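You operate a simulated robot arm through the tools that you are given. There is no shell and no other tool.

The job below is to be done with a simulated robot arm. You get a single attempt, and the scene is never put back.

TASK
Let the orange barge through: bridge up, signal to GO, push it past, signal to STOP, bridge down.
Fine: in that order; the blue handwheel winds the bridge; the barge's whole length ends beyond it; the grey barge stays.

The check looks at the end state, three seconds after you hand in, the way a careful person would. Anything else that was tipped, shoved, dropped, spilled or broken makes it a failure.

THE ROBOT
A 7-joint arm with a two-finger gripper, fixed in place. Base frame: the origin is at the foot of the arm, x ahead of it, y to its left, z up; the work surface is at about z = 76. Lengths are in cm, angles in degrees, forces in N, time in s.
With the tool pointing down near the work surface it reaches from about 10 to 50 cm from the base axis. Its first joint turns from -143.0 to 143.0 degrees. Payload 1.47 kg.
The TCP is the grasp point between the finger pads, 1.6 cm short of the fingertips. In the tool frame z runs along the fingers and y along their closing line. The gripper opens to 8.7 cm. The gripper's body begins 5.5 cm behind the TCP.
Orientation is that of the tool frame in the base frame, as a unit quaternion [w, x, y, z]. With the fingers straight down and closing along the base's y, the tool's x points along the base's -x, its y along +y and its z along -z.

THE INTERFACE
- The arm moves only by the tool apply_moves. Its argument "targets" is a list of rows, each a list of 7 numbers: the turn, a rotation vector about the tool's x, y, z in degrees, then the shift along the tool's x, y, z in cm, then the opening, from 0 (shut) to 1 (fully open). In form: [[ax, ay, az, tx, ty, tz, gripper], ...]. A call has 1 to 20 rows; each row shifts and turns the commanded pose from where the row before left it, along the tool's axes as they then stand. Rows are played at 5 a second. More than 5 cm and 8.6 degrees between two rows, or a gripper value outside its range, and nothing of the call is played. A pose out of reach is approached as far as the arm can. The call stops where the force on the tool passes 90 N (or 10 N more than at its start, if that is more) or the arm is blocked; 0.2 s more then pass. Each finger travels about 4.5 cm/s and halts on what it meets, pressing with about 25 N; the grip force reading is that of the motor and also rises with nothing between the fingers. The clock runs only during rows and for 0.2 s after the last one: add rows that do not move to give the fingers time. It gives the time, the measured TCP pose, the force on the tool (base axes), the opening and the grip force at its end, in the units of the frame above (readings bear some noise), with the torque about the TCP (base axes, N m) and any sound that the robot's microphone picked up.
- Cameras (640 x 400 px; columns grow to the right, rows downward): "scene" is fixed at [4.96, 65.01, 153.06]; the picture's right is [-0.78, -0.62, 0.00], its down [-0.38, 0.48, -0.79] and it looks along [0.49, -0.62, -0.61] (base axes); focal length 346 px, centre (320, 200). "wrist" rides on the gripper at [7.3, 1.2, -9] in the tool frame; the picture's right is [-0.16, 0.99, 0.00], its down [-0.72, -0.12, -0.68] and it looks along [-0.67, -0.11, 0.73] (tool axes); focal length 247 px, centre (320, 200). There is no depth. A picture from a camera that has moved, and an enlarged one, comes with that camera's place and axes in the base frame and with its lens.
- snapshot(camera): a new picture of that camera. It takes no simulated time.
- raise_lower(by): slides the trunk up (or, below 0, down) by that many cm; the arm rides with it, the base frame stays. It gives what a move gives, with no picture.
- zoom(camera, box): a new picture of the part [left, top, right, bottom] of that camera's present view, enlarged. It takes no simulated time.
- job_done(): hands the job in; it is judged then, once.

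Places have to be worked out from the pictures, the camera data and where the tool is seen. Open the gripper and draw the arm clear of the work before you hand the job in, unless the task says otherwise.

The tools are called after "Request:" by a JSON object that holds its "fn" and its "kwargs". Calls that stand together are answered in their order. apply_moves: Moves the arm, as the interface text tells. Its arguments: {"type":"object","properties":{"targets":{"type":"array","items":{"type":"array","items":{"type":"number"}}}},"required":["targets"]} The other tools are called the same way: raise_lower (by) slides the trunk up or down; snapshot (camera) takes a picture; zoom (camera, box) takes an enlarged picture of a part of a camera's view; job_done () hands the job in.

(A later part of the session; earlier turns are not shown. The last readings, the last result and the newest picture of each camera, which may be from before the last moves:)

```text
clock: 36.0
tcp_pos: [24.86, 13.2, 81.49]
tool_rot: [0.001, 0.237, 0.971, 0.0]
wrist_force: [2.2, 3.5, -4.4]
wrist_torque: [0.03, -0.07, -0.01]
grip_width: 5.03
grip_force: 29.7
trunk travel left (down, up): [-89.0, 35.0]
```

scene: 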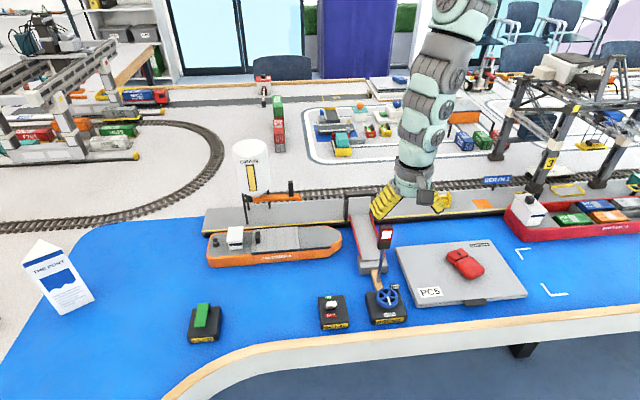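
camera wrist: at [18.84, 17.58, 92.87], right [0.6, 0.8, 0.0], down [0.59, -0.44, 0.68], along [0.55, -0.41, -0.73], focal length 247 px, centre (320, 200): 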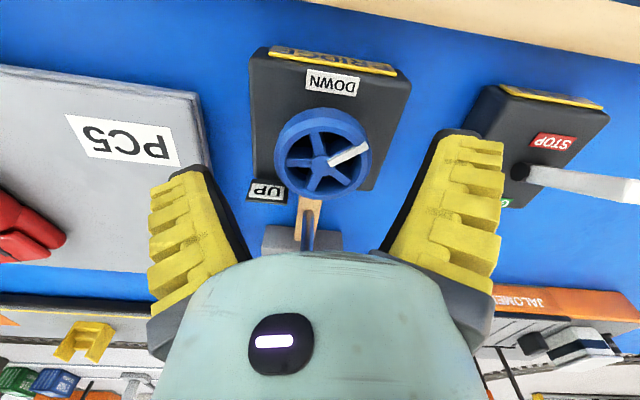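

Gripped again. Turn clockwise 70°.

Request:
{"fn": "apply_moves", "kwargs": {"targets": [[0, 0, 7, 0, 0, 0, 0.4], [0, 0, 7, 0, 0, 0, 0.4], [0, 0, 7, 0, 0, 0, 0.4], [0, 0, 7, 0, 0, 0, 0.4], [0, 0, 7, 0, 0, 0, 0.4], [0, 0, 7, 0, 0, 0, 0.4], [0, 0, 7, 0, 0, 0, 0.4], [0, 0, 7, 0, 0, 0, 0.4], [0, 0, 7, 0, 0, 0, 0.4], [0, 0, 7, 0, 0, 0, 0.4], [0, 0, 0, 0, 0, 0, 0.4]]}}

Request:
{"fn": "snapshot", "kwargs": {"camera": "wrist"}}

Request:
{"fn": "zoom", "kwargs": {"camera": "scene", "box": [330, 180, 420, 280]}}

```text
clock: 38.4
tcp_pos: [25.13, 13.22, 81.35]
tool_rot: [0.001, 0.752, 0.659, 0.001]
wrist_force: [16.4, 4.6, -2.0]
wrist_torque: [0.15, 0.13, 0.07]
grip_width: 4.91
grip_force: 29.7
trunk travel left (down, up): [-89.0, 35.0]
```

```text
taken
camera wrist: at [27.27, 20.3, 90.35], right [0.96, -0.29, 0.0], down [-0.21, -0.7, 0.68], along [-0.19, -0.65, -0.73], focal length 247 px, centre (320, 200)
```

wrist: 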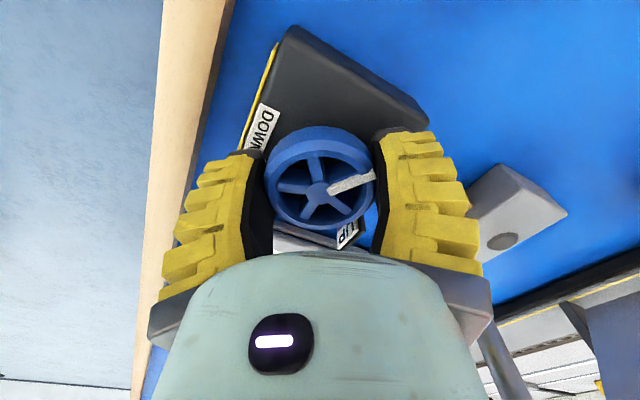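

```text
4.00 times, centred on (375, 230) of scene
camera zoom: at [4.96, 65.01, 153.06], right [-0.78, -0.62, 0.0], down [-0.38, 0.48, -0.79], along [0.49, -0.62, -0.61], focal length 1383 px, centre (100, 80)
```

zoom: 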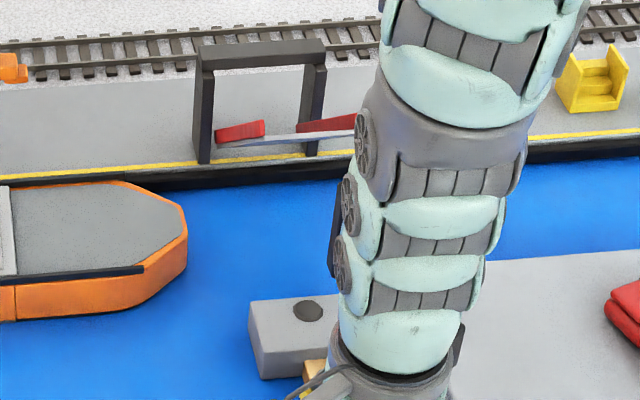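

The bridge is at about 40°. Release, lift, rotate back and regrip for another turn.

Request:
{"fn": "apply_moves", "kwargs": {"targets": [[0, 0, 0, 0, 0, 0, 0.6], [0, 0, 0, 0, 0, 0, 0.8], [0, 0, 0, 0, 0, 0, 0.9], [0, 0, 0, 0, 0, 0, 0.9], [0, 0, 0, 0, 0, 0, 0.9]]}}

Request:
{"fn": "raise_lower", "kwargs": {"by": 2.6}}

Request:
{"fn": "apply_moves", "kwargs": {"targets": [[0, 0, -8.1, 0, 0, 0, 0.9], [0, 0, -8.1, 0, 0, 0, 0.9], [0, 0, -8.1, 0, 0, 0, 0.9], [0, 0, -8.1, 0, 0, 0, 0.9], [0, 0, -8.1, 0, 0, 0, 0.9], [0, 0, -8.1, 0, 0, 0, 0.9], [0, 0, -8.1, 0, 0, 0, 0.9], [0, 0, -8.1, 0, 0, 0, 0.9], [0, 0, -5, 0, 0, 0, 0.9], [0, 0, 0, 0, 0, 0, 0.9], [0, 0, 0, 0, 0, 0, 0.9]]}}

Request:
{"fn": "snapshot", "kwargs": {"camera": "wrist"}}

```text
clock: 39.6
tcp_pos: [24.74, 13.11, 81.34]
tool_rot: [0.001, 0.752, 0.659, 0.0]
wrist_force: [0.3, 0.3, 0.0]
wrist_torque: [0.0, -0.01, -0.01]
grip_width: 8.03
grip_force: 1.2
trunk travel left (down, up): [-89.0, 35.0]
```

```text
clock: 40.3
tcp_pos: [24.7, 13.24, 83.94]
tool_rot: [0.001, 0.752, 0.659, -0.001]
wrist_force: [0.2, -0.4, -0.4]
wrist_torque: [-0.01, 0.02, 0.0]
grip_width: 8.03
grip_force: 1.4
trunk travel left (down, up): [-91.6, 32.4]
```

```text
clock: 42.7
tcp_pos: [24.8, 13.15, 84.09]
tool_rot: [0.0, 0.239, 0.971, -0.001]
wrist_force: [1.4, 0.2, -0.7]
wrist_torque: [0.02, -0.01, -0.02]
grip_width: 8.01
grip_force: 1.4
trunk travel left (down, up): [-91.6, 32.4]
```

```text
taken
camera wrist: at [18.87, 17.55, 92.85], right [0.6, 0.8, 0.0], down [0.59, -0.44, 0.68], along [0.54, -0.41, -0.73], focal length 247 px, centre (320, 200)
```

wrist: 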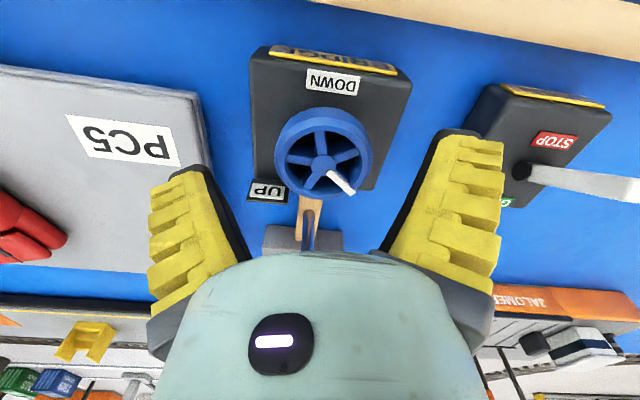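

Regrip and turn 70° again.

Request:
{"fn": "raise_lower", "kwargs": {"by": -2.6}}

Request:
{"fn": "apply_moves", "kwargs": {"targets": [[0, 0, 0, 0, 0, 0, 0.75], [0, 0, 0, 0, 0, 0, 0.6], [0, 0, 0, 0, 0, 0, 0.45], [0, 0, 0, 0, 0, 0, 0.4], [0, 0, 0, 0, 0, 0, 0.4], [0, 0, 0, 0, 0, 0, 0.4], [0, 0, 7, 0, 0, 0, 0.4], [0, 0, 7, 0, 0, 0, 0.4], [0, 0, 7, 0, 0, 0, 0.4], [0, 0, 7, 0, 0, 0, 0.4], [0, 0, 7, 0, 0, 0, 0.4], [0, 0, 7, 0, 0, 0, 0.4], [0, 0, 7, 0, 0, 0, 0.4], [0, 0, 7, 0, 0, 0, 0.4], [0, 0, 7, 0, 0, 0, 0.4], [0, 0, 7, 0, 0, 0, 0.4], [0, 0, 0, 0, 0, 0, 0.4]]}}

Request:
{"fn": "snapshot", "kwargs": {"camera": "wrist"}}

Request:
{"fn": "zoom", "kwargs": {"camera": "scene", "box": [330, 160, 420, 280]}}

```text
clock: 43.4
tcp_pos: [24.75, 13.03, 81.49]
tool_rot: [0.0, 0.24, 0.971, -0.001]
wrist_force: [-0.1, 0.7, 0.3]
wrist_torque: [0.05, -0.01, 0.0]
grip_width: 8.03
grip_force: 1.0
trunk travel left (down, up): [-89.0, 35.0]
```

```text
clock: 47.0
tcp_pos: [25.11, 13.08, 81.34]
tool_rot: [0.001, 0.754, 0.657, 0.001]
wrist_force: [14.0, 1.0, 7.0]
wrist_torque: [0.43, -0.08, 0.01]
grip_width: 4.92
grip_force: 29.9
trunk travel left (down, up): [-89.0, 35.0]
```

```text
taken
camera wrist: at [27.28, 20.2, 90.28], right [0.96, -0.29, 0.0], down [-0.22, -0.7, 0.68], along [-0.2, -0.65, -0.73], focal length 247 px, centre (320, 200)
```

wrist: 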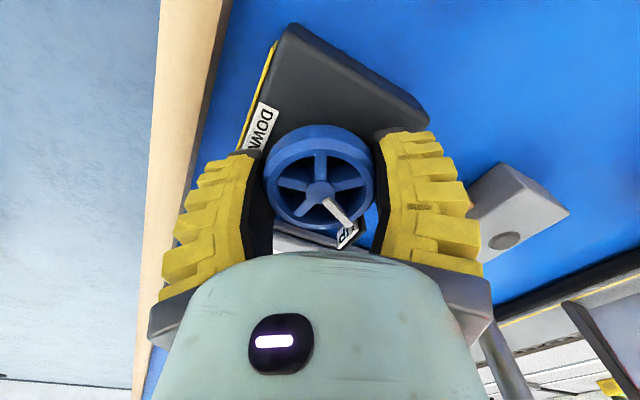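

```text
3.33 times, centred on (375, 220) of scene
camera zoom: at [4.96, 65.01, 153.06], right [-0.78, -0.62, 0.0], down [-0.38, 0.48, -0.79], along [0.49, -0.62, -0.61], focal length 1152 px, centre (137, 133)
```

zoom: 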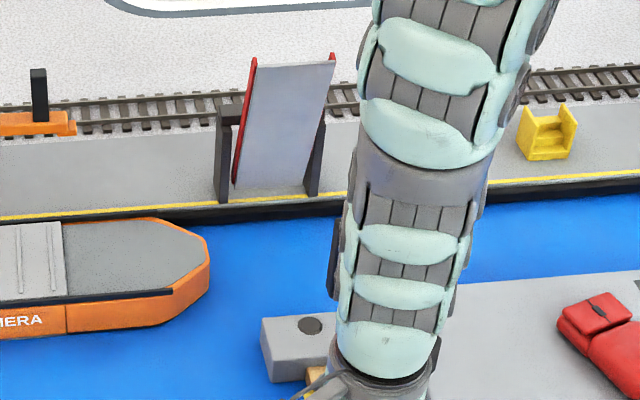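

The bridge stands at ~75°, pointer almost at UP. I turn a bit further, gently, watching for the end stop.

Request:
{"fn": "apply_moves", "kwargs": {"targets": [[0, 0, 4, 0, 0, 0, 0.4], [0, 0, 4, 0, 0, 0, 0.4], [0, 0, 4, 0, 0, 0, 0.4], [0, 0, 0, 0, 0, 0, 0.4]]}}

Request:
{"fn": "snapshot", "kwargs": {"camera": "wrist"}}

Request:
{"fn": "zoom", "kwargs": {"camera": "scene", "box": [330, 160, 420, 280]}}

```text
clock: 48.0
tcp_pos: [25.08, 13.14, 81.48]
tool_rot: [0.001, 0.818, 0.575, 0.0]
wrist_force: [14.4, -0.2, 9.9]
wrist_torque: [-0.02, -0.1, -0.01]
grip_width: 4.94
grip_force: 29.6
trunk travel left (down, up): [-89.0, 35.0]
```

```text
taken
camera wrist: at [28.7, 19.58, 90.27], right [0.88, -0.48, 0.0], down [-0.36, -0.64, 0.68], along [-0.33, -0.6, -0.73], focal length 247 px, centre (320, 200)
```

wrist: 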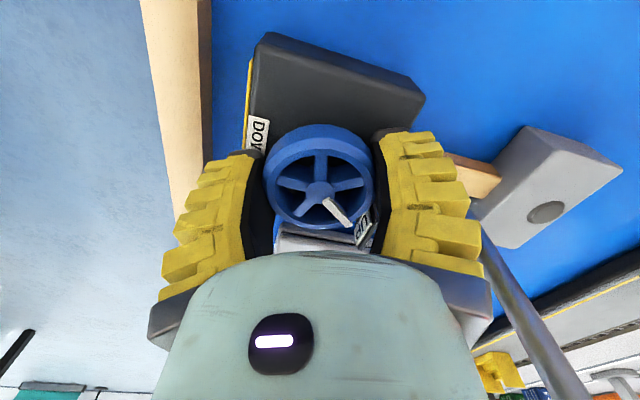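

```text
3.33 times, centred on (375, 220) of scene
camera zoom: at [4.96, 65.01, 153.06], right [-0.78, -0.62, 0.0], down [-0.38, 0.48, -0.79], along [0.49, -0.62, -0.61], focal length 1152 px, centre (137, 133)
```

zoom: 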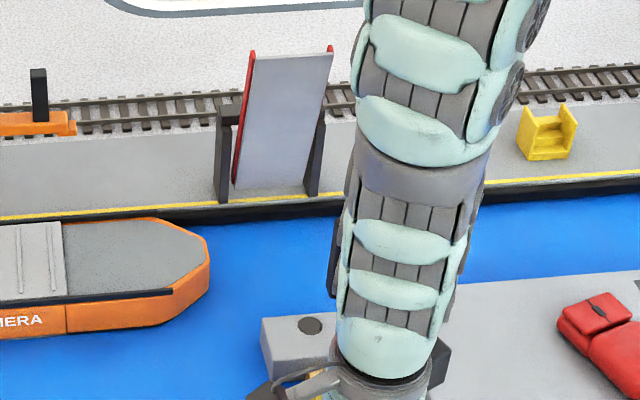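

It is still turning with the hand. Regrip once more to find the fully-up position.

Request:
{"fn": "apply_moves", "kwargs": {"targets": [[0, 0, 0, 0, 0, 0, 0.6], [0, 0, 0, 0, 0, 0, 0.8], [0, 0, 0, 0, 0, 0, 0.9], [0, 0, 0, 0, 0, 0, 0.9], [0, 0, 0, 0, 0, 0, 0.9]]}}

Request:
{"fn": "raise_lower", "kwargs": {"by": 2.6}}

Request:
{"fn": "apply_moves", "kwargs": {"targets": [[0, 0, -8, 0, 0, 0, 0.9], [0, 0, -8, 0, 0, 0, 0.9], [0, 0, -8, 0, 0, 0, 0.9], [0, 0, -8, 0, 0, 0, 0.9], [0, 0, -8, 0, 0, 0, 0.9], [0, 0, -8, 0, 0, 0, 0.9], [0, 0, -8, 0, 0, 0, 0.9], [0, 0, -8, 0, 0, 0, 0.9], [0, 0, -4, 0, 0, 0, 0.9], [0, 0, 0, 0, 0, 0, 0.9], [0, 0, 0, 0, 0, 0, 0.9]]}}

Request:
{"fn": "snapshot", "kwargs": {"camera": "wrist"}}

Request:
{"fn": "zoom", "kwargs": {"camera": "scene", "box": [330, 160, 420, 280]}}

```text
clock: 49.2
tcp_pos: [24.66, 13.1, 81.27]
tool_rot: [0.001, 0.818, 0.576, -0.002]
wrist_force: [1.0, -0.7, 0.7]
wrist_torque: [0.02, 0.04, 0.0]
grip_width: 8.01
grip_force: 1.6
trunk travel left (down, up): [-89.0, 35.0]
```

```text
clock: 49.9
tcp_pos: [24.66, 13.1, 83.83]
tool_rot: [0.0, 0.817, 0.576, -0.001]
wrist_force: [-0.8, -0.2, 0.6]
wrist_torque: [0.0, 0.0, -0.04]
grip_width: 8.04
grip_force: 1.6
trunk travel left (down, up): [-91.6, 32.4]
```

```text
clock: 52.3
tcp_pos: [24.66, 13.19, 83.85]
tool_rot: [-0.001, 0.355, 0.935, -0.001]
wrist_force: [-0.2, -0.3, 0.3]
wrist_torque: [0.0, 0.0, 0.0]
grip_width: 8.03
grip_force: 1.2
trunk travel left (down, up): [-91.6, 32.4]
```

```text
taken
camera wrist: at [20.01, 18.84, 92.78], right [0.77, 0.63, 0.0], down [0.46, -0.57, 0.68], along [0.43, -0.53, -0.73], focal length 247 px, centre (320, 200)
```

wrist: 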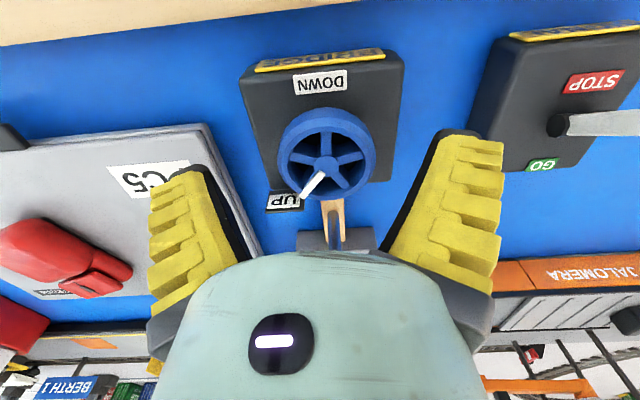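

```text
3.33 times, centred on (375, 220) of scene
camera zoom: at [4.96, 65.01, 153.06], right [-0.78, -0.62, 0.0], down [-0.38, 0.48, -0.79], along [0.49, -0.62, -0.61], focal length 1152 px, centre (137, 133)
```

zoom: 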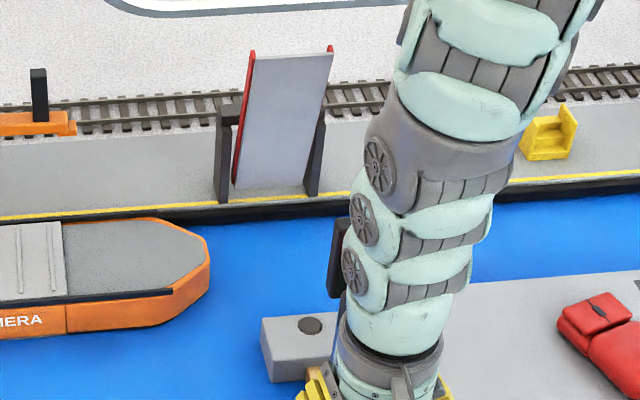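

The pointer is about 20° short of the middle of UP. Grip and turn another ~24°, watching the torque.

Request:
{"fn": "raise_lower", "kwargs": {"by": -2.5}}

Request:
{"fn": "apply_moves", "kwargs": {"targets": [[0, 0, 0, 0, 0, 0, 0.75], [0, 0, 0, 0, 0, 0, 0.6], [0, 0, 0, 0, 0, 0, 0.45], [0, 0, 0, 0, 0, 0, 0.4], [0, 0, 0, 0, 0, 0, 0.4], [0, 0, 0, 0, 0, 0, 0.4], [0, 0, 4, 0, 0, 0, 0.4], [0, 0, 4, 0, 0, 0, 0.4], [0, 0, 4, 0, 0, 0, 0.4], [0, 0, 0, 0, 0, 0, 0.4]]}}

Request:
{"fn": "snapshot", "kwargs": {"camera": "wrist"}}

Request:
{"fn": "zoom", "kwargs": {"camera": "scene", "box": [330, 160, 420, 280]}}

```text
clock: 53.0
tcp_pos: [24.62, 13.2, 81.32]
tool_rot: [0.001, 0.356, 0.934, 0.0]
wrist_force: [-0.4, -0.5, -0.2]
wrist_torque: [0.0, 0.01, 0.0]
grip_width: 8.01
grip_force: 1.4
trunk travel left (down, up): [-89.1, 34.9]
```

```text
clock: 55.2
tcp_pos: [25.13, 13.12, 81.49]
tool_rot: [0.003, 0.453, 0.891, 0.0]
wrist_force: [16.7, 4.7, -7.7]
wrist_torque: [-0.15, -0.3, 0.45]
grip_width: 4.96
grip_force: 30.4
trunk travel left (down, up): [-89.1, 34.9]
```

```text
taken
camera wrist: at [21.73, 19.69, 90.43], right [0.89, 0.45, 0.0], down [0.33, -0.65, 0.68], along [0.31, -0.61, -0.73], focal length 247 px, centre (320, 200)
```

wrist: 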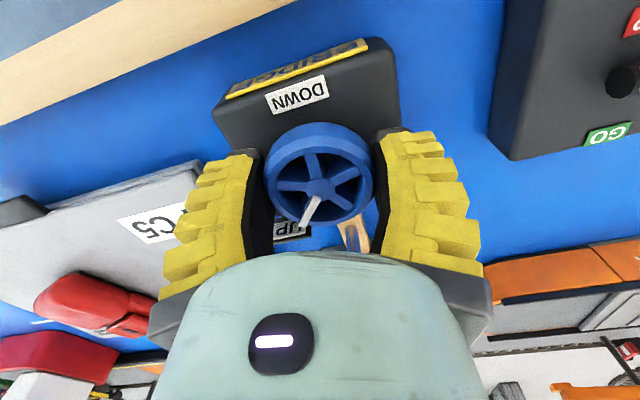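

```text
3.33 times, centred on (375, 220) of scene
camera zoom: at [4.96, 65.01, 153.06], right [-0.78, -0.62, 0.0], down [-0.38, 0.48, -0.79], along [0.49, -0.62, -0.61], focal length 1152 px, centre (137, 133)
```

zoom: 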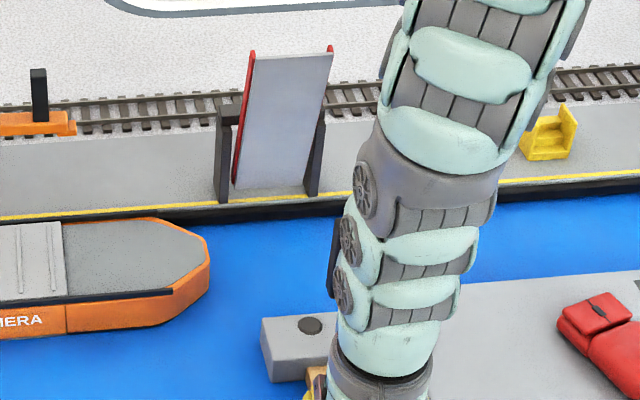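

Torque about z now rises with no more bridge motion: the bridge is at its upper stop. I release the wheel and lift clear, then head to the signal lever, whose tip I estimate at (33.4, 24.9, 84.4), base (35, 22.7), leaning to STOP.

Request:
{"fn": "apply_moves", "kwargs": {"targets": [[0, 0, 0, 0, 0, 0, 0.6], [0, 0, 0, 0, 0, 0, 0.8], [0, 0, 0, 0, 0, 0, 0.9], [0, 0, 0, 0, 0, 0, 0.9], [0, 0, 0, 0, 0, 0, 0.9]]}}

Request:
{"fn": "raise_lower", "kwargs": {"by": 12}}

Request:
{"fn": "apply_moves", "kwargs": {"targets": [[0, 0, 0, 2.5, 2.5, 0, 0.9], [0, 0, 0, 2.5, 2.5, 0, 0.9], [0, 0, 0, 0, 2.5, 0, 0.9], [0, 0, 8.1, 0, 2.0, 0, 0.9], [0, 0, 0, 0, 0, 0, 0.9], [0, 0, 0, 0, 0, 0, 0.9]]}}

Request:
{"fn": "snapshot", "kwargs": {"camera": "wrist"}}

Request:
{"fn": "snapshot", "kwargs": {"camera": "scene"}}

```text
clock: 56.4
tcp_pos: [24.48, 13.16, 81.51]
tool_rot: [-0.001, 0.452, 0.892, 0.0]
wrist_force: [-0.8, 0.5, -0.5]
wrist_torque: [0.01, 0.0, 0.0]
grip_width: 8.04
grip_force: 1.5
trunk travel left (down, up): [-89.1, 34.9]
```

```text
clock: 57.9
tcp_pos: [24.59, 13.11, 93.42]
tool_rot: [0.0, 0.452, 0.892, -0.001]
wrist_force: [0.1, 0.1, -0.2]
wrist_torque: [-0.04, -0.01, 0.04]
grip_width: 8.04
grip_force: 1.5
trunk travel left (down, up): [-101.1, 22.9]
```

```text
clock: 59.3
tcp_pos: [29.21, 22.25, 94.87]
tool_rot: [-0.001, 0.514, 0.858, -0.001]
wrist_force: [0.7, 0.1, -0.6]
wrist_torque: [0.01, -0.01, 0.0]
grip_width: 8.04
grip_force: 1.4
out of reach, approached as far as the arm can: row 3, 4
trunk travel left (down, up): [-101.1, 22.9]
```

```text
taken
camera wrist: at [26.86, 29.18, 103.65], right [0.94, 0.33, 0.0], down [0.24, -0.69, 0.68], along [0.22, -0.64, -0.73], focal length 247 px, centre (320, 200)
```

wrist: 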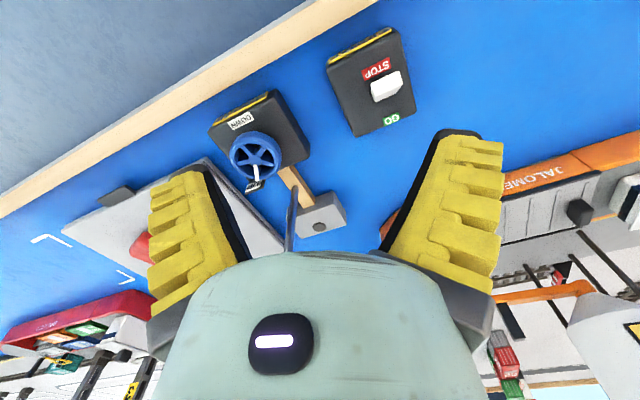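

```text
taken
```

scene: 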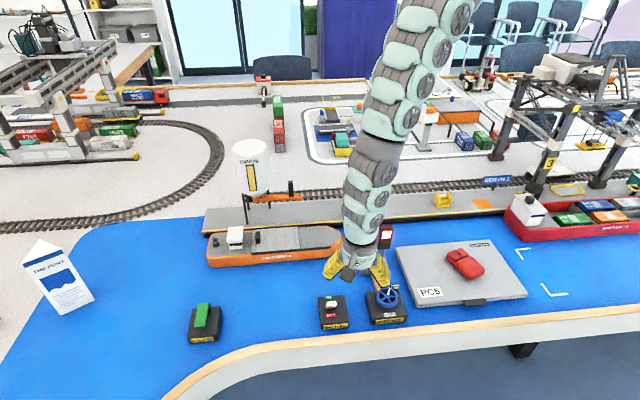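

The arm is stretched here; I'll raise the hand relative to the trunk and lower the trunk to regain reach.

Request:
{"fn": "apply_moves", "kwargs": {"targets": [[0, 0, 0, 0, 0, -3, 0.9], [0, 0, 0, 0, 0, -3, 0.9], [0, 0, 0, 0, 0, -3, 0.9], [0, 0, 0, 0, 0, 0, 0.9]]}}

Request:
{"fn": "raise_lower", "kwargs": {"by": -13}}

```text
clock: 60.3
tcp_pos: [29.51, 22.26, 103.15]
tool_rot: [0.001, 0.513, 0.858, 0.002]
wrist_force: [0.1, -0.1, 0.2]
wrist_torque: [0.01, 0.01, 0.01]
grip_width: 8.02
grip_force: 1.2
out of reach, approached as far as the arm can: row 3
trunk travel left (down, up): [-101.1, 22.9]
```

```text
clock: 61.9
tcp_pos: [29.57, 22.18, 90.11]
tool_rot: [0.002, 0.513, 0.858, 0.002]
wrist_force: [0.0, -0.2, -0.3]
wrist_torque: [0.0, -0.01, -0.01]
grip_width: 8.01
grip_force: 2.0
trunk travel left (down, up): [-88.1, 35.9]
```

Now rotate the hand so the fingers close along the lever's swing direction (y at −45°), staying above lever height.

Request:
{"fn": "apply_moves", "kwargs": {"targets": [[0, 0, 8.1, 0, 0, 0, 0.9], [0, 0, 8.1, 0, 0, 0, 0.9], [0, 0, 8.1, 0, 0, 0, 0.9], [0, 0, 8.1, 0, 0, 0, 0.9], [0, 0, 8.1, 0, 0, 0, 0.9], [0, 0, 8.1, 0, 0, 0, 0.9], [0, 0, 8.1, 0, 0, 0, 0.9], [0, 0, 8.1, 0, 0, 0, 0.9], [0, 0, 8.1, 0, 0, 0, 0.9], [0, 0, 0, 0, 0, 0, 0.9], [0, 0, 0, 0, 0, 0, 0.9]]}}

Request:
{"fn": "snapshot", "kwargs": {"camera": "wrist"}}

Request:
{"fn": "zoom", "kwargs": {"camera": "scene", "box": [290, 220, 440, 340]}}

```text
clock: 64.3
tcp_pos: [29.57, 22.27, 90.12]
tool_rot: [0.0, 0.923, 0.385, 0.003]
wrist_force: [0.1, 0.7, 0.1]
wrist_torque: [0.0, 0.02, 0.04]
grip_width: 8.04
grip_force: 1.3
trunk travel left (down, up): [-88.1, 35.9]
```

```text
taken
camera wrist: at [35.47, 26.65, 99.03], right [0.59, -0.81, 0.0], down [-0.59, -0.43, 0.68], along [-0.55, -0.4, -0.74], focal length 247 px, centre (320, 200)
```

wrist: 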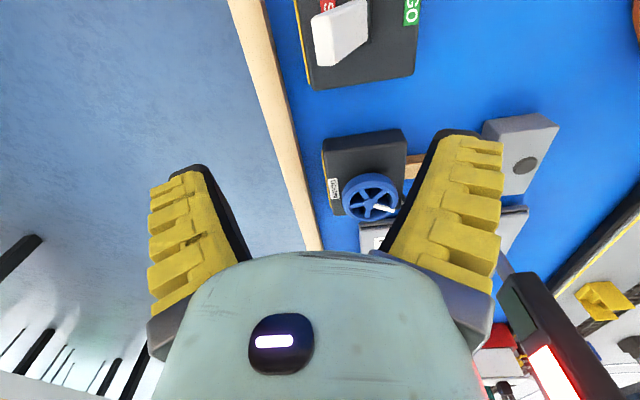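

```text
3.33 times, centred on (365, 280) of scene
camera zoom: at [4.96, 65.01, 153.06], right [-0.78, -0.62, 0.0], down [-0.38, 0.48, -0.79], along [0.49, -0.62, -0.61], focal length 1152 px, centre (170, -67)
```

zoom: 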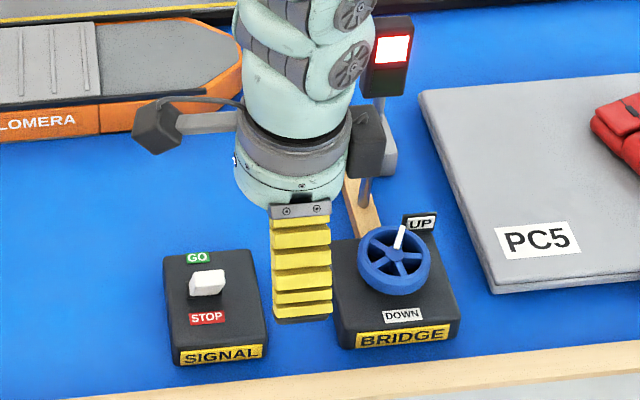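

The lever tip is roughly 4.5 cm along tool x and 1.2 along tool y from here. I move over it at this height with the fingers at 5 cm opening, straddling along the swing direction.

Request:
{"fn": "apply_moves", "kwargs": {"targets": [[0, 0, 0, 2.3, 0.6, 0, 0.8], [0, 0, 0, 2.3, 0.6, 0, 0.65], [0, 0, 0, 0, 0, 0, 0.57], [0, 0, 0, 0, 0, 0, 0.57]]}}

Request:
{"fn": "snapshot", "kwargs": {"camera": "wrist"}}

Request:
{"fn": "zoom", "kwargs": {"camera": "scene", "box": [270, 220, 420, 340]}}

```text
clock: 65.3
tcp_pos: [33.46, 24.72, 90.07]
tool_rot: [0.0, 0.923, 0.386, 0.002]
wrist_force: [-0.6, -0.2, -0.2]
wrist_torque: [-0.04, 0.0, 0.03]
grip_width: 5.46
grip_force: 4.0
trunk travel left (down, up): [-88.1, 35.9]
```

```text
taken
camera wrist: at [39.51, 29.1, 98.98], right [0.59, -0.81, 0.0], down [-0.59, -0.44, 0.68], along [-0.55, -0.4, -0.74], focal length 247 px, centre (320, 200)
```

wrist: 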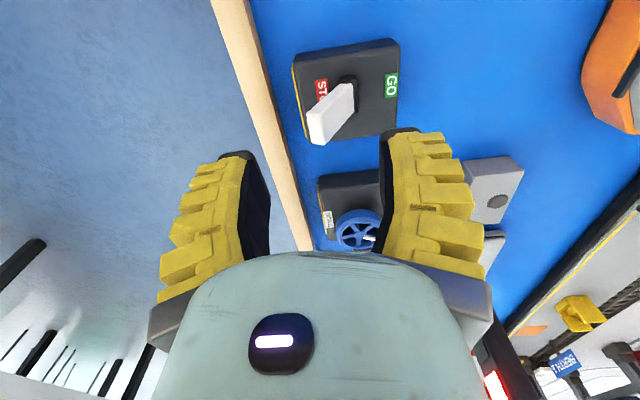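

```text
3.33 times, centred on (345, 280) of scene
camera zoom: at [4.96, 65.01, 153.06], right [-0.78, -0.62, 0.0], down [-0.38, 0.48, -0.79], along [0.49, -0.62, -0.61], focal length 1152 px, centre (237, -67)
```

zoom: 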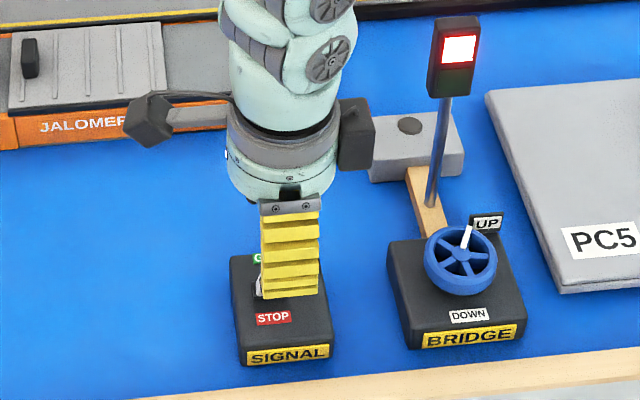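

The lever is now seen clearly: swing line ≈0.8 cm further along tool x. I shift and lower with the trunk so the fingers straddle the lever top.

Request:
{"fn": "apply_moves", "kwargs": {"targets": [[0, 0, 0, 0.8, 0.4, 0, 0.57], [0, 0, 0, 0, 0, 0, 0.57]]}}

Request:
{"fn": "raise_lower", "kwargs": {"by": -6}}

Request:
{"fn": "snapshot", "kwargs": {"camera": "wrist"}}

Request:
{"fn": "zoom", "kwargs": {"camera": "scene", "box": [270, 220, 420, 340]}}

```text
clock: 65.9
tcp_pos: [34.48, 24.87, 90.07]
tool_rot: [0.001, 0.923, 0.386, 0.002]
wrist_force: [-1.2, -0.6, -1.2]
wrist_torque: [0.02, 0.0, -0.02]
grip_width: 5.47
grip_force: 3.4
trunk travel left (down, up): [-88.1, 35.9]
```

```text
clock: 66.9
tcp_pos: [34.42, 24.86, 84.13]
tool_rot: [-0.001, 0.922, 0.386, 0.002]
wrist_force: [0.4, -0.2, 0.0]
wrist_torque: [0.02, 0.0, -0.03]
grip_width: 5.47
grip_force: 3.9
trunk travel left (down, up): [-82.1, 41.9]
```

```text
taken
camera wrist: at [40.43, 29.33, 93.02], right [0.59, -0.81, 0.0], down [-0.59, -0.44, 0.68], along [-0.55, -0.4, -0.74], focal length 247 px, centre (320, 200)
```

wrist: 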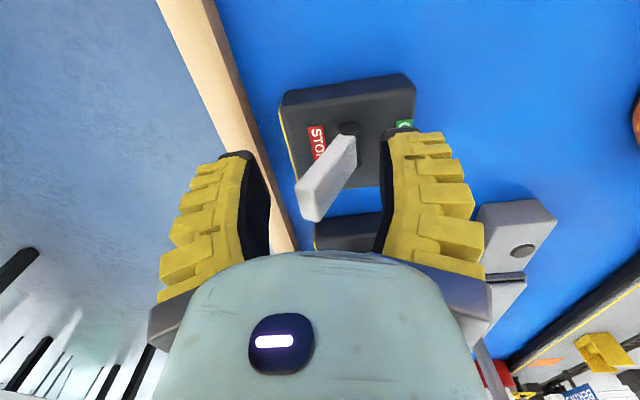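

```text
3.33 times, centred on (345, 280) of scene
camera zoom: at [4.96, 65.01, 153.06], right [-0.78, -0.62, 0.0], down [-0.38, 0.48, -0.79], along [0.49, -0.62, -0.61], focal length 1152 px, centre (237, -67)
```

zoom: 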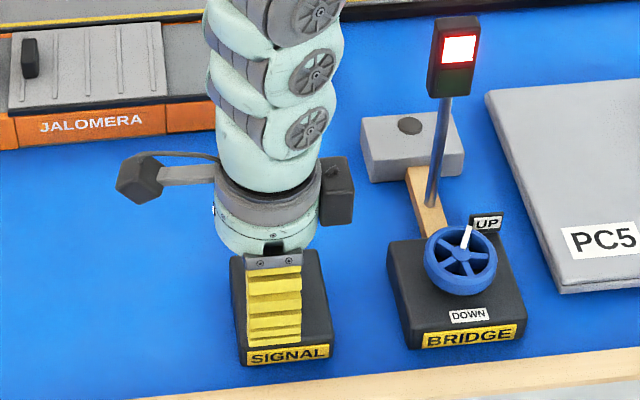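

The lever is between the fingers. Now I push it toward GO along tool +y in small steps.

Request:
{"fn": "apply_moves", "kwargs": {"targets": [[0, 0, 0, 0, 1, 0, 0.57], [0, 0, 0, 0, 1, 0, 0.57], [0, 0, 0, 0, 1, 0, 0.57], [0, 0, 0, 0, 1, 0, 0.57], [0, 0, 0, 0, 0, 0, 0.57]]}}

Request:
{"fn": "snapshot", "kwargs": {"camera": "wrist"}}

Request:
{"fn": "zoom", "kwargs": {"camera": "scene", "box": [270, 220, 420, 340]}}

```text
clock: 68.1
tcp_pos: [37.29, 22.1, 84.14]
tool_rot: [0.001, 0.922, 0.386, 0.002]
wrist_force: [-0.3, 0.2, 0.0]
wrist_torque: [0.01, 0.0, 0.02]
grip_width: 5.49
grip_force: 4.4
trunk travel left (down, up): [-82.1, 41.9]
```

```text
taken
camera wrist: at [43.23, 26.45, 93.03], right [0.59, -0.81, 0.0], down [-0.59, -0.43, 0.68], along [-0.55, -0.4, -0.74], focal length 247 px, centre (320, 200)
```

wrist: 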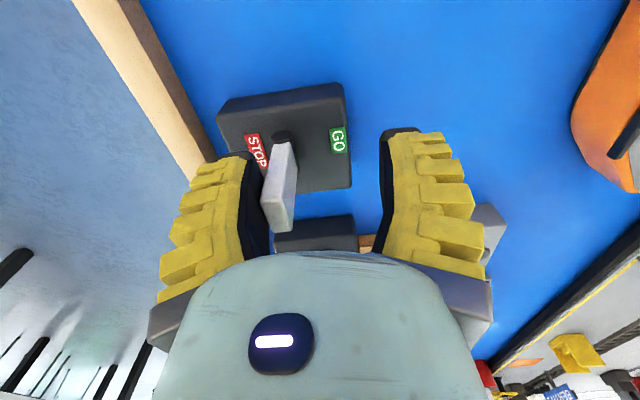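

```text
3.33 times, centred on (345, 280) of scene
camera zoom: at [4.96, 65.01, 153.06], right [-0.78, -0.62, 0.0], down [-0.38, 0.48, -0.79], along [0.49, -0.62, -0.61], focal length 1152 px, centre (237, -67)
```

zoom: 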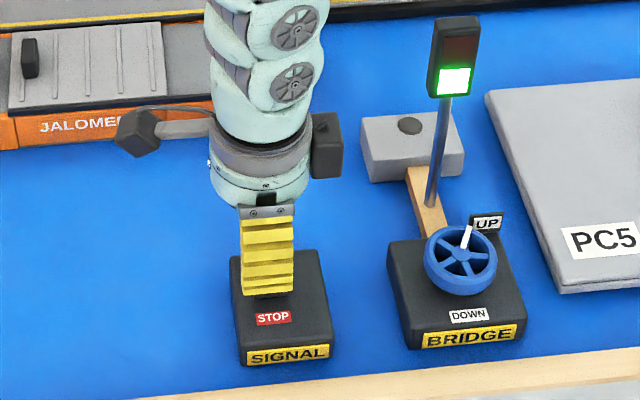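

The lamp is green; the lever is around mid-swing, so I push it fully to GO.

Request:
{"fn": "apply_moves", "kwargs": {"targets": [[0, 0, 0, 0, 0.8, 0, 0.57], [0, 0, 0, 0, 0.8, 0, 0.57], [0, 0, 0, 0, 0.5, 0, 0.57], [0, 0, 0, 0, 0, 0, 0.57]]}}

Request:
{"fn": "snapshot", "kwargs": {"camera": "wrist"}}

```text
clock: 69.1
tcp_pos: [38.87, 20.77, 84.09]
tool_rot: [0.0, 0.923, 0.386, 0.002]
wrist_force: [-1.0, 0.4, 2.0]
wrist_torque: [0.04, 0.08, 0.01]
grip_width: 5.65
grip_force: 4.9
trunk travel left (down, up): [-82.1, 41.9]
```

```text
taken
camera wrist: at [44.79, 25.1, 93.07], right [0.59, -0.81, 0.0], down [-0.59, -0.44, 0.68], along [-0.55, -0.4, -0.74], focal length 247 px, centre (320, 200)
```

wrist: 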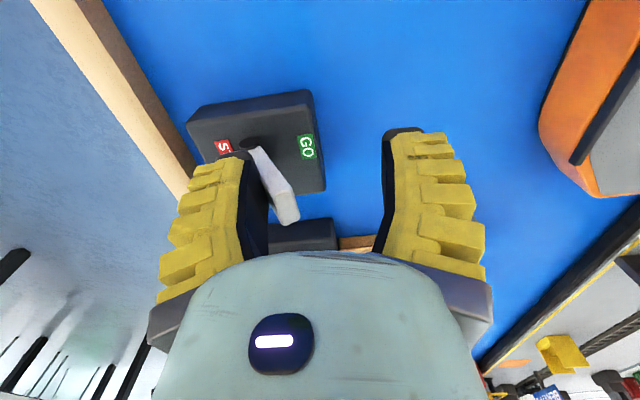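

The lever leans to GO with the lamp green. I lift off with the trunk and move toward the barge bow while rotating so that the fingers will close along the canal direction.

Request:
{"fn": "apply_moves", "kwargs": {"targets": [[0, 0, 0, 0, -0.6, 0, 0.57], [0, 0, 0, 0, 0, 0, 0.57]]}}

Request:
{"fn": "raise_lower", "kwargs": {"by": 14}}

Request:
{"fn": "apply_moves", "kwargs": {"targets": [[0, 0, -8.2, 0, 0, 0, 0.6], [0, 0, -8.2, 0, 0, 0, 0.6], [0, 0, -8.2, 0, 0, 0, 0.6], [0, 0, -8.2, 0, 0, 0, 0.6], [0, 0, -8.2, 0, 0, 0, 0.6], [0, 0, -8.2, 0, 0, 0, 0.6], [0, 0, -8.2, 0, 0, 0, 0.6], [0, 0, -8.2, 0, 0, 0, 0.6], [0, 0, -8.2, 0, 0, 0, 0.6], [0, 0, -8.2, 0, 0, 0, 0.6], [0, 0, -8.2, 0, 0, 0, 0.6], [0, 0, 0, 0, 0, 0, 0.6]]}}

Request:
{"fn": "snapshot", "kwargs": {"camera": "scene"}}

Request:
{"fn": "snapshot", "kwargs": {"camera": "wrist"}}

```text
clock: 69.7
tcp_pos: [38.5, 21.13, 84.12]
tool_rot: [0.0, 0.923, 0.385, 0.001]
wrist_force: [0.3, -0.8, -0.3]
wrist_torque: [0.02, 0.02, -0.03]
grip_width: 5.49
grip_force: 3.6
trunk travel left (down, up): [-82.1, 41.9]
```

```text
clock: 71.4
tcp_pos: [38.4, 21.14, 98.13]
tool_rot: [0.0, 0.922, 0.386, 0.002]
wrist_force: [0.2, 0.7, -0.1]
wrist_torque: [0.01, 0.01, 0.01]
grip_width: 5.49
grip_force: 3.6
trunk travel left (down, up): [-96.1, 27.9]
```

```text
clock: 74.0
tcp_pos: [38.52, 21.13, 98.14]
tool_rot: [0.001, 0.377, 0.926, 0.002]
wrist_force: [0.4, 0.5, -0.5]
wrist_torque: [-0.01, 0.0, 0.02]
grip_width: 5.73
grip_force: 3.2
trunk travel left (down, up): [-96.1, 27.9]
```

```text
taken
```

scene: 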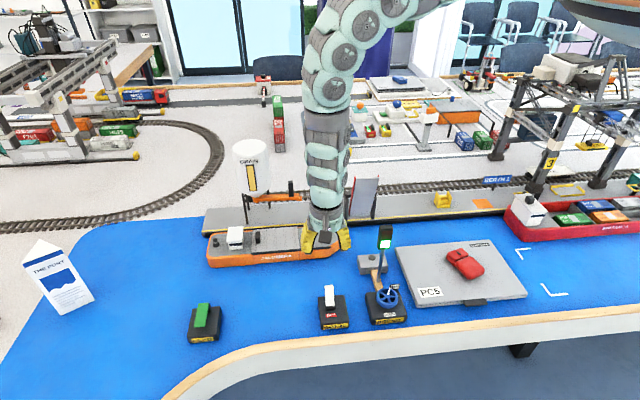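

```text
taken
camera wrist: at [34.07, 27.04, 106.97], right [0.8, 0.6, 0.0], down [0.43, -0.59, 0.68], along [0.41, -0.54, -0.73], focal length 247 px, centre (320, 200)
```

wrist: 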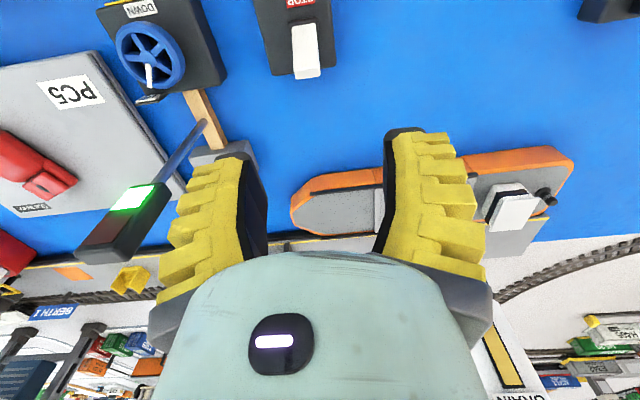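

Bridge up and signal green. I zoom on the barge to localise its hull precisely.

Request:
{"fn": "zoom", "kwargs": {"camera": "wrist", "box": [270, 120, 590, 280]}}

Request:
{"fn": "zoom", "kwargs": {"camera": "scene", "box": [195, 205, 355, 285]}}

Request:
{"fn": "zoom", "kwargs": {"camera": "scene", "box": [380, 180, 640, 310]}}

```text
2.00 times, centred on (430, 200) of wrist
camera zoom: at [34.07, 27.04, 106.97], right [0.8, 0.6, 0.0], down [0.43, -0.59, 0.68], along [0.41, -0.54, -0.73], focal length 494 px, centre (100, 200)
```

zoom: 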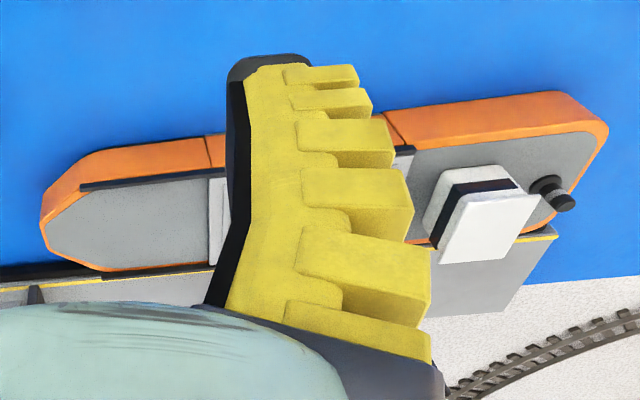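

```text
4.00 times, centred on (275, 245) of scene
camera zoom: at [4.96, 65.01, 153.06], right [-0.78, -0.62, 0.0], down [-0.38, 0.48, -0.79], along [0.49, -0.62, -0.61], focal length 1383 px, centre (500, 20)
```

zoom: 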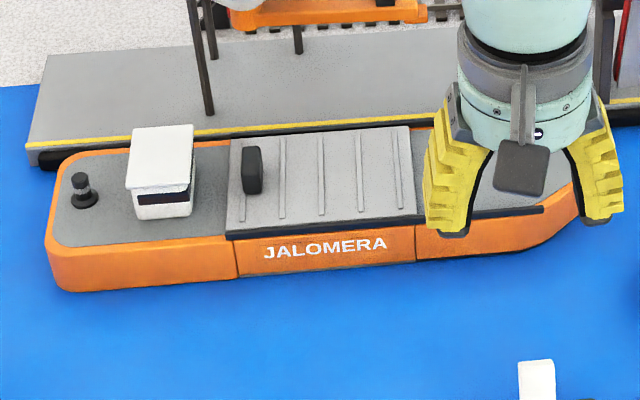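

```text
2.46 times, centred on (510, 245) of scene
camera zoom: at [4.96, 65.01, 153.06], right [-0.78, -0.62, 0.0], down [-0.38, 0.48, -0.79], along [0.49, -0.62, -0.61], focal length 851 px, centre (-148, 89)
```

zoom: 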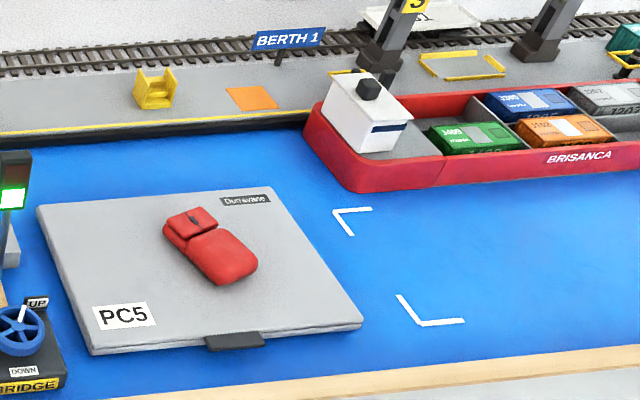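

The bow's flat front is about (48, 0.5) at deck height. I move over the bow for a close look at what can be gripped there (dark side bars, hatch edge, rim).

Request:
{"fn": "apply_moves", "kwargs": {"targets": [[0, 0, 0, -3, -1, -0.5, 0.6], [0, 0, 0, -3.5, -1, -0.5, 0.6], [0, 0, 0, -3.5, -1, -0.5, 0.6], [0, 0, 0, -3.5, -1.5, -0.5, 0.6], [0, 0, 0, -3.5, -1.5, 0, 0.6], [0, 0, 0, -1.5, -1, 0, 0.6], [0, 0, 0, 0, 0, 0, 0.6]]}}

Request:
{"fn": "raise_lower", "kwargs": {"by": -10}}

Request:
{"fn": "snapshot", "kwargs": {"camera": "wrist"}}

Request:
{"fn": "snapshot", "kwargs": {"camera": "scene"}}

```text
clock: 75.6
tcp_pos: [46.81, 3.34, 100.46]
tool_rot: [0.002, 0.378, 0.926, 0.002]
wrist_force: [0.4, -0.9, 0.0]
wrist_torque: [-0.02, -0.04, 0.0]
grip_width: 5.73
grip_force: 3.7
trunk travel left (down, up): [-96.1, 27.9]
```

```text
clock: 76.9
tcp_pos: [46.79, 3.43, 90.38]
tool_rot: [0.002, 0.378, 0.926, 0.002]
wrist_force: [0.4, -0.1, -0.1]
wrist_torque: [-0.02, -0.01, -0.02]
grip_width: 5.72
grip_force: 3.8
trunk travel left (down, up): [-86.1, 37.9]
```

```text
taken
camera wrist: at [42.44, 9.22, 99.23], right [0.8, 0.59, 0.0], down [0.43, -0.59, 0.68], along [0.41, -0.55, -0.73], focal length 247 px, centre (320, 200)
```

wrist: 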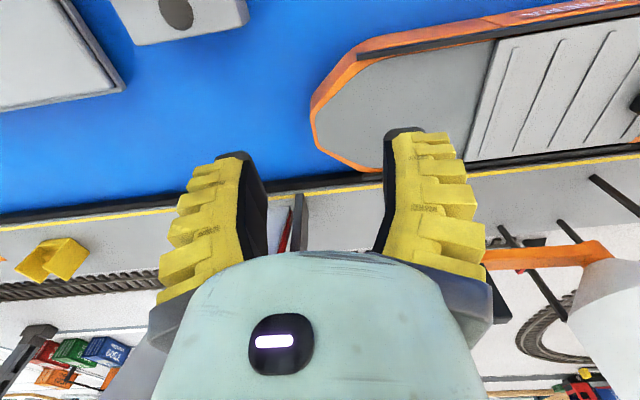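

```text
taken
```

scene: 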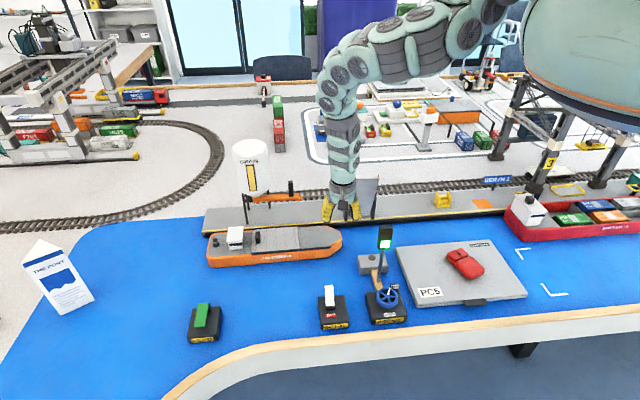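

Request:
{"fn": "zoom", "kwargs": {"camera": "wrist", "box": [290, 0, 640, 190]}}

Request:
{"fn": "zoom", "kwargs": {"camera": "scene", "box": [195, 205, 355, 285]}}

Request:
{"fn": "zoom", "kwargs": {"camera": "scene", "box": [270, 215, 350, 275]}}

```text
1.83 times, centred on (465, 95) of wrist
camera zoom: at [42.44, 9.22, 99.23], right [0.8, 0.59, 0.0], down [0.43, -0.59, 0.68], along [0.41, -0.55, -0.73], focal length 452 px, centre (55, 392)
```

zoom: 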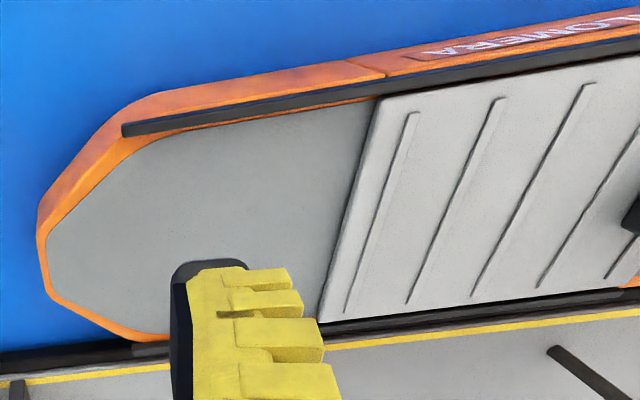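

```text
4.00 times, centred on (275, 245) of scene
camera zoom: at [4.96, 65.01, 153.06], right [-0.78, -0.62, 0.0], down [-0.38, 0.48, -0.79], along [0.49, -0.62, -0.61], focal length 1383 px, centre (500, 20)
```

zoom: 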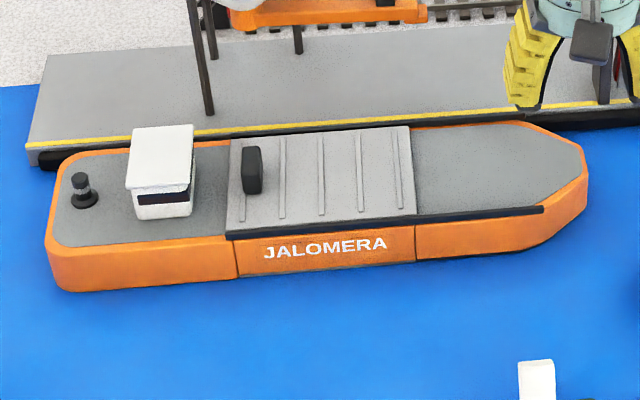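

```text
6.67 times, centred on (310, 245) of scene
camera zoom: at [4.96, 65.01, 153.06], right [-0.78, -0.62, 0.0], down [-0.38, 0.48, -0.79], along [0.49, -0.62, -0.61], focal length 2304 px, centre (387, -100)
```

zoom: 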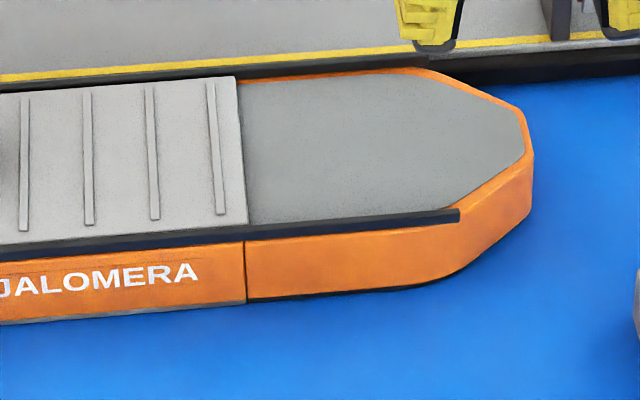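

The bow has a thin rim, and the channel past the grey barge looks tight, so the orange barge must hug the quay. I'll close the fingers, go above the bow deck just behind its front rim, and feel the deck height.

Request:
{"fn": "apply_moves", "kwargs": {"targets": [[0, 0, 0, 0, 0.8, 0, 0.3], [0, 0, 0, -0.6, 0.8, 0, 0.1], [0, 0, 0, -0.5, 0.8, 0, 0], [0, 0, 0, 0, 0, 0, 0], [0, 0, 0, 0, 0, 0, 0]]}}

Request:
{"fn": "raise_lower", "kwargs": {"by": -4}}

Request:
{"fn": "snapshot", "kwargs": {"camera": "wrist"}}

Request:
{"fn": "zoom", "kwargs": {"camera": "scene", "box": [270, 185, 390, 275]}}

```text
clock: 78.1
tcp_pos: [49.16, 4.25, 90.2]
tool_rot: [0.001, 0.378, 0.926, 0.002]
wrist_force: [0.1, 1.1, 0.5]
wrist_torque: [-0.01, 0.02, 0.03]
grip_width: 0.01
grip_force: 25.4
trunk travel left (down, up): [-86.1, 37.9]
```

```text
clock: 79.0
tcp_pos: [49.21, 4.24, 86.13]
tool_rot: [0.002, 0.378, 0.926, 0.002]
wrist_force: [-0.1, -0.1, 1.0]
wrist_torque: [0.0, 0.0, -0.01]
grip_width: 0.02
grip_force: 24.6
trunk travel left (down, up): [-82.1, 41.9]
```

```text
taken
camera wrist: at [44.89, 10.18, 95.03], right [0.8, 0.59, 0.0], down [0.43, -0.59, 0.68], along [0.41, -0.55, -0.73], focal length 247 px, centre (320, 200)
```

wrist: 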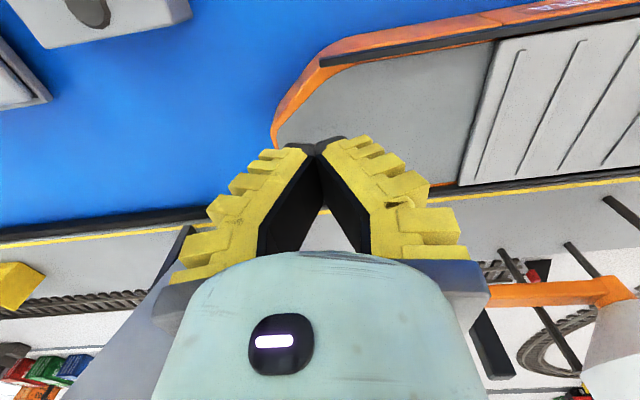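

```text
4.44 times, centred on (330, 230) of scene
camera zoom: at [4.96, 65.01, 153.06], right [-0.78, -0.62, 0.0], down [-0.38, 0.48, -0.79], along [0.49, -0.62, -0.61], focal length 1536 px, centre (276, 67)
```

zoom: 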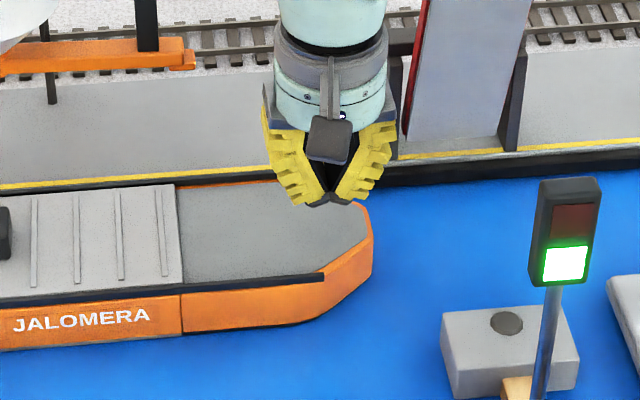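

I shift to the bow centreline and lower until the tips touch the deck.

Request:
{"fn": "apply_moves", "kwargs": {"targets": [[0, 0, 0, -1.2, -0.9, 0, 0], [0, 0, 0, 0, 0, 0, 0]]}}

Request:
{"fn": "raise_lower", "kwargs": {"by": -3}}

Request:
{"fn": "apply_moves", "kwargs": {"targets": [[0, 0, 0, 0, 0, 0.4, 0], [0, 0, 0, 0, 0, 0.4, 0], [0, 0, 0, 0, 0, 0, 0]]}}

Request:
{"fn": "snapshot", "kwargs": {"camera": "wrist"}}

```text
clock: 79.5
tcp_pos: [49.43, 2.69, 86.09]
tool_rot: [0.002, 0.378, 0.926, 0.002]
wrist_force: [0.9, 0.5, -0.5]
wrist_torque: [0.0, 0.01, -0.04]
grip_width: 0.0
grip_force: 25.4
trunk travel left (down, up): [-82.1, 41.9]
```

```text
clock: 80.3
tcp_pos: [49.52, 2.76, 83.06]
tool_rot: [0.001, 0.378, 0.926, 0.003]
wrist_force: [0.9, -0.1, 0.6]
wrist_torque: [0.0, 0.04, -0.01]
grip_width: 0.01
grip_force: 24.5
trunk travel left (down, up): [-79.1, 44.9]
```

```text
clock: 81.1
tcp_pos: [49.38, 2.7, 82.23]
tool_rot: [0.002, 0.378, 0.926, 0.001]
wrist_force: [-0.5, 0.1, 0.7]
wrist_torque: [-0.04, 0.02, 0.01]
grip_width: 0.0
grip_force: 25.5
trunk travel left (down, up): [-79.1, 44.9]
```

```text
taken
camera wrist: at [45.06, 8.55, 91.14], right [0.8, 0.59, 0.0], down [0.43, -0.59, 0.68], along [0.41, -0.55, -0.73], focal length 247 px, centre (320, 200)
```

wrist: 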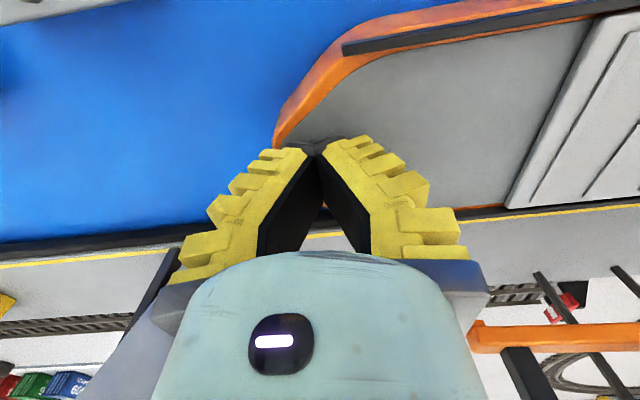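

Request:
{"fn": "zoom", "kwargs": {"camera": "wrist", "box": [220, 0, 540, 220]}}

Request:
{"fn": "apply_moves", "kwargs": {"targets": [[0, 0, 0, 0, 0, 0.3, 0], [0, 0, 0, 0, 0, 0.3, 0], [0, 0, 0, 0, 0, 0, 0]]}}

```text
1.82 times, centred on (380, 110) of wrist
camera zoom: at [45.06, 8.55, 91.14], right [0.8, 0.59, 0.0], down [0.43, -0.59, 0.68], along [0.41, -0.55, -0.73], focal length 449 px, centre (211, 364)
```

zoom: 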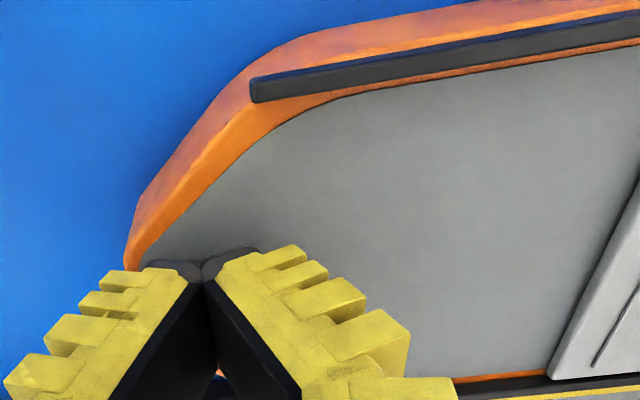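

```text
clock: 81.9
tcp_pos: [49.45, 2.65, 81.71]
tool_rot: [0.002, 0.377, 0.926, 0.002]
wrist_force: [-0.9, -0.7, 0.3]
wrist_torque: [0.0, 0.01, 0.04]
grip_width: 0.0
grip_force: 25.2
trunk travel left (down, up): [-79.1, 44.9]
```

No contact yet; continue feeling downward.

Request:
{"fn": "apply_moves", "kwargs": {"targets": [[0, 0, 0, 0, 0, 0.3, 0], [0, 0, 0, 0, 0, 0.3, 0], [0, 0, 0, 0, 0, 0, 0]]}}

Request:
{"fn": "apply_moves", "kwargs": {"targets": [[0, 0, 0, 0, 0, 0.3, 0], [0, 0, 0, 0, 0, 0.3, 0], [0, 0, 0, 0, 0, 0, 0]]}}

```text
clock: 82.7
tcp_pos: [49.28, 2.52, 81.05]
tool_rot: [0.0, 0.378, 0.926, 0.002]
wrist_force: [-7.3, 0.7, 15.6]
wrist_torque: [0.11, -0.07, 0.12]
grip_width: 0.61
grip_force: 25.3
trunk travel left (down, up): [-79.1, 44.9]
```

```text
clock: 83.2
tcp_pos: [49.45, 2.62, 80.96]
tool_rot: [-0.002, 0.378, 0.926, 0.002]
wrist_force: [-26.4, -2.8, 85.9]
wrist_torque: [0.6, -0.65, 0.16]
grip_width: 0.6
grip_force: 25.3
trunk travel left (down, up): [-79.1, 44.9]
stopped in row 2: the force on the tool passed its limit at 104 N (the readings are from after the stop); the commanded pose is now the measured one
```

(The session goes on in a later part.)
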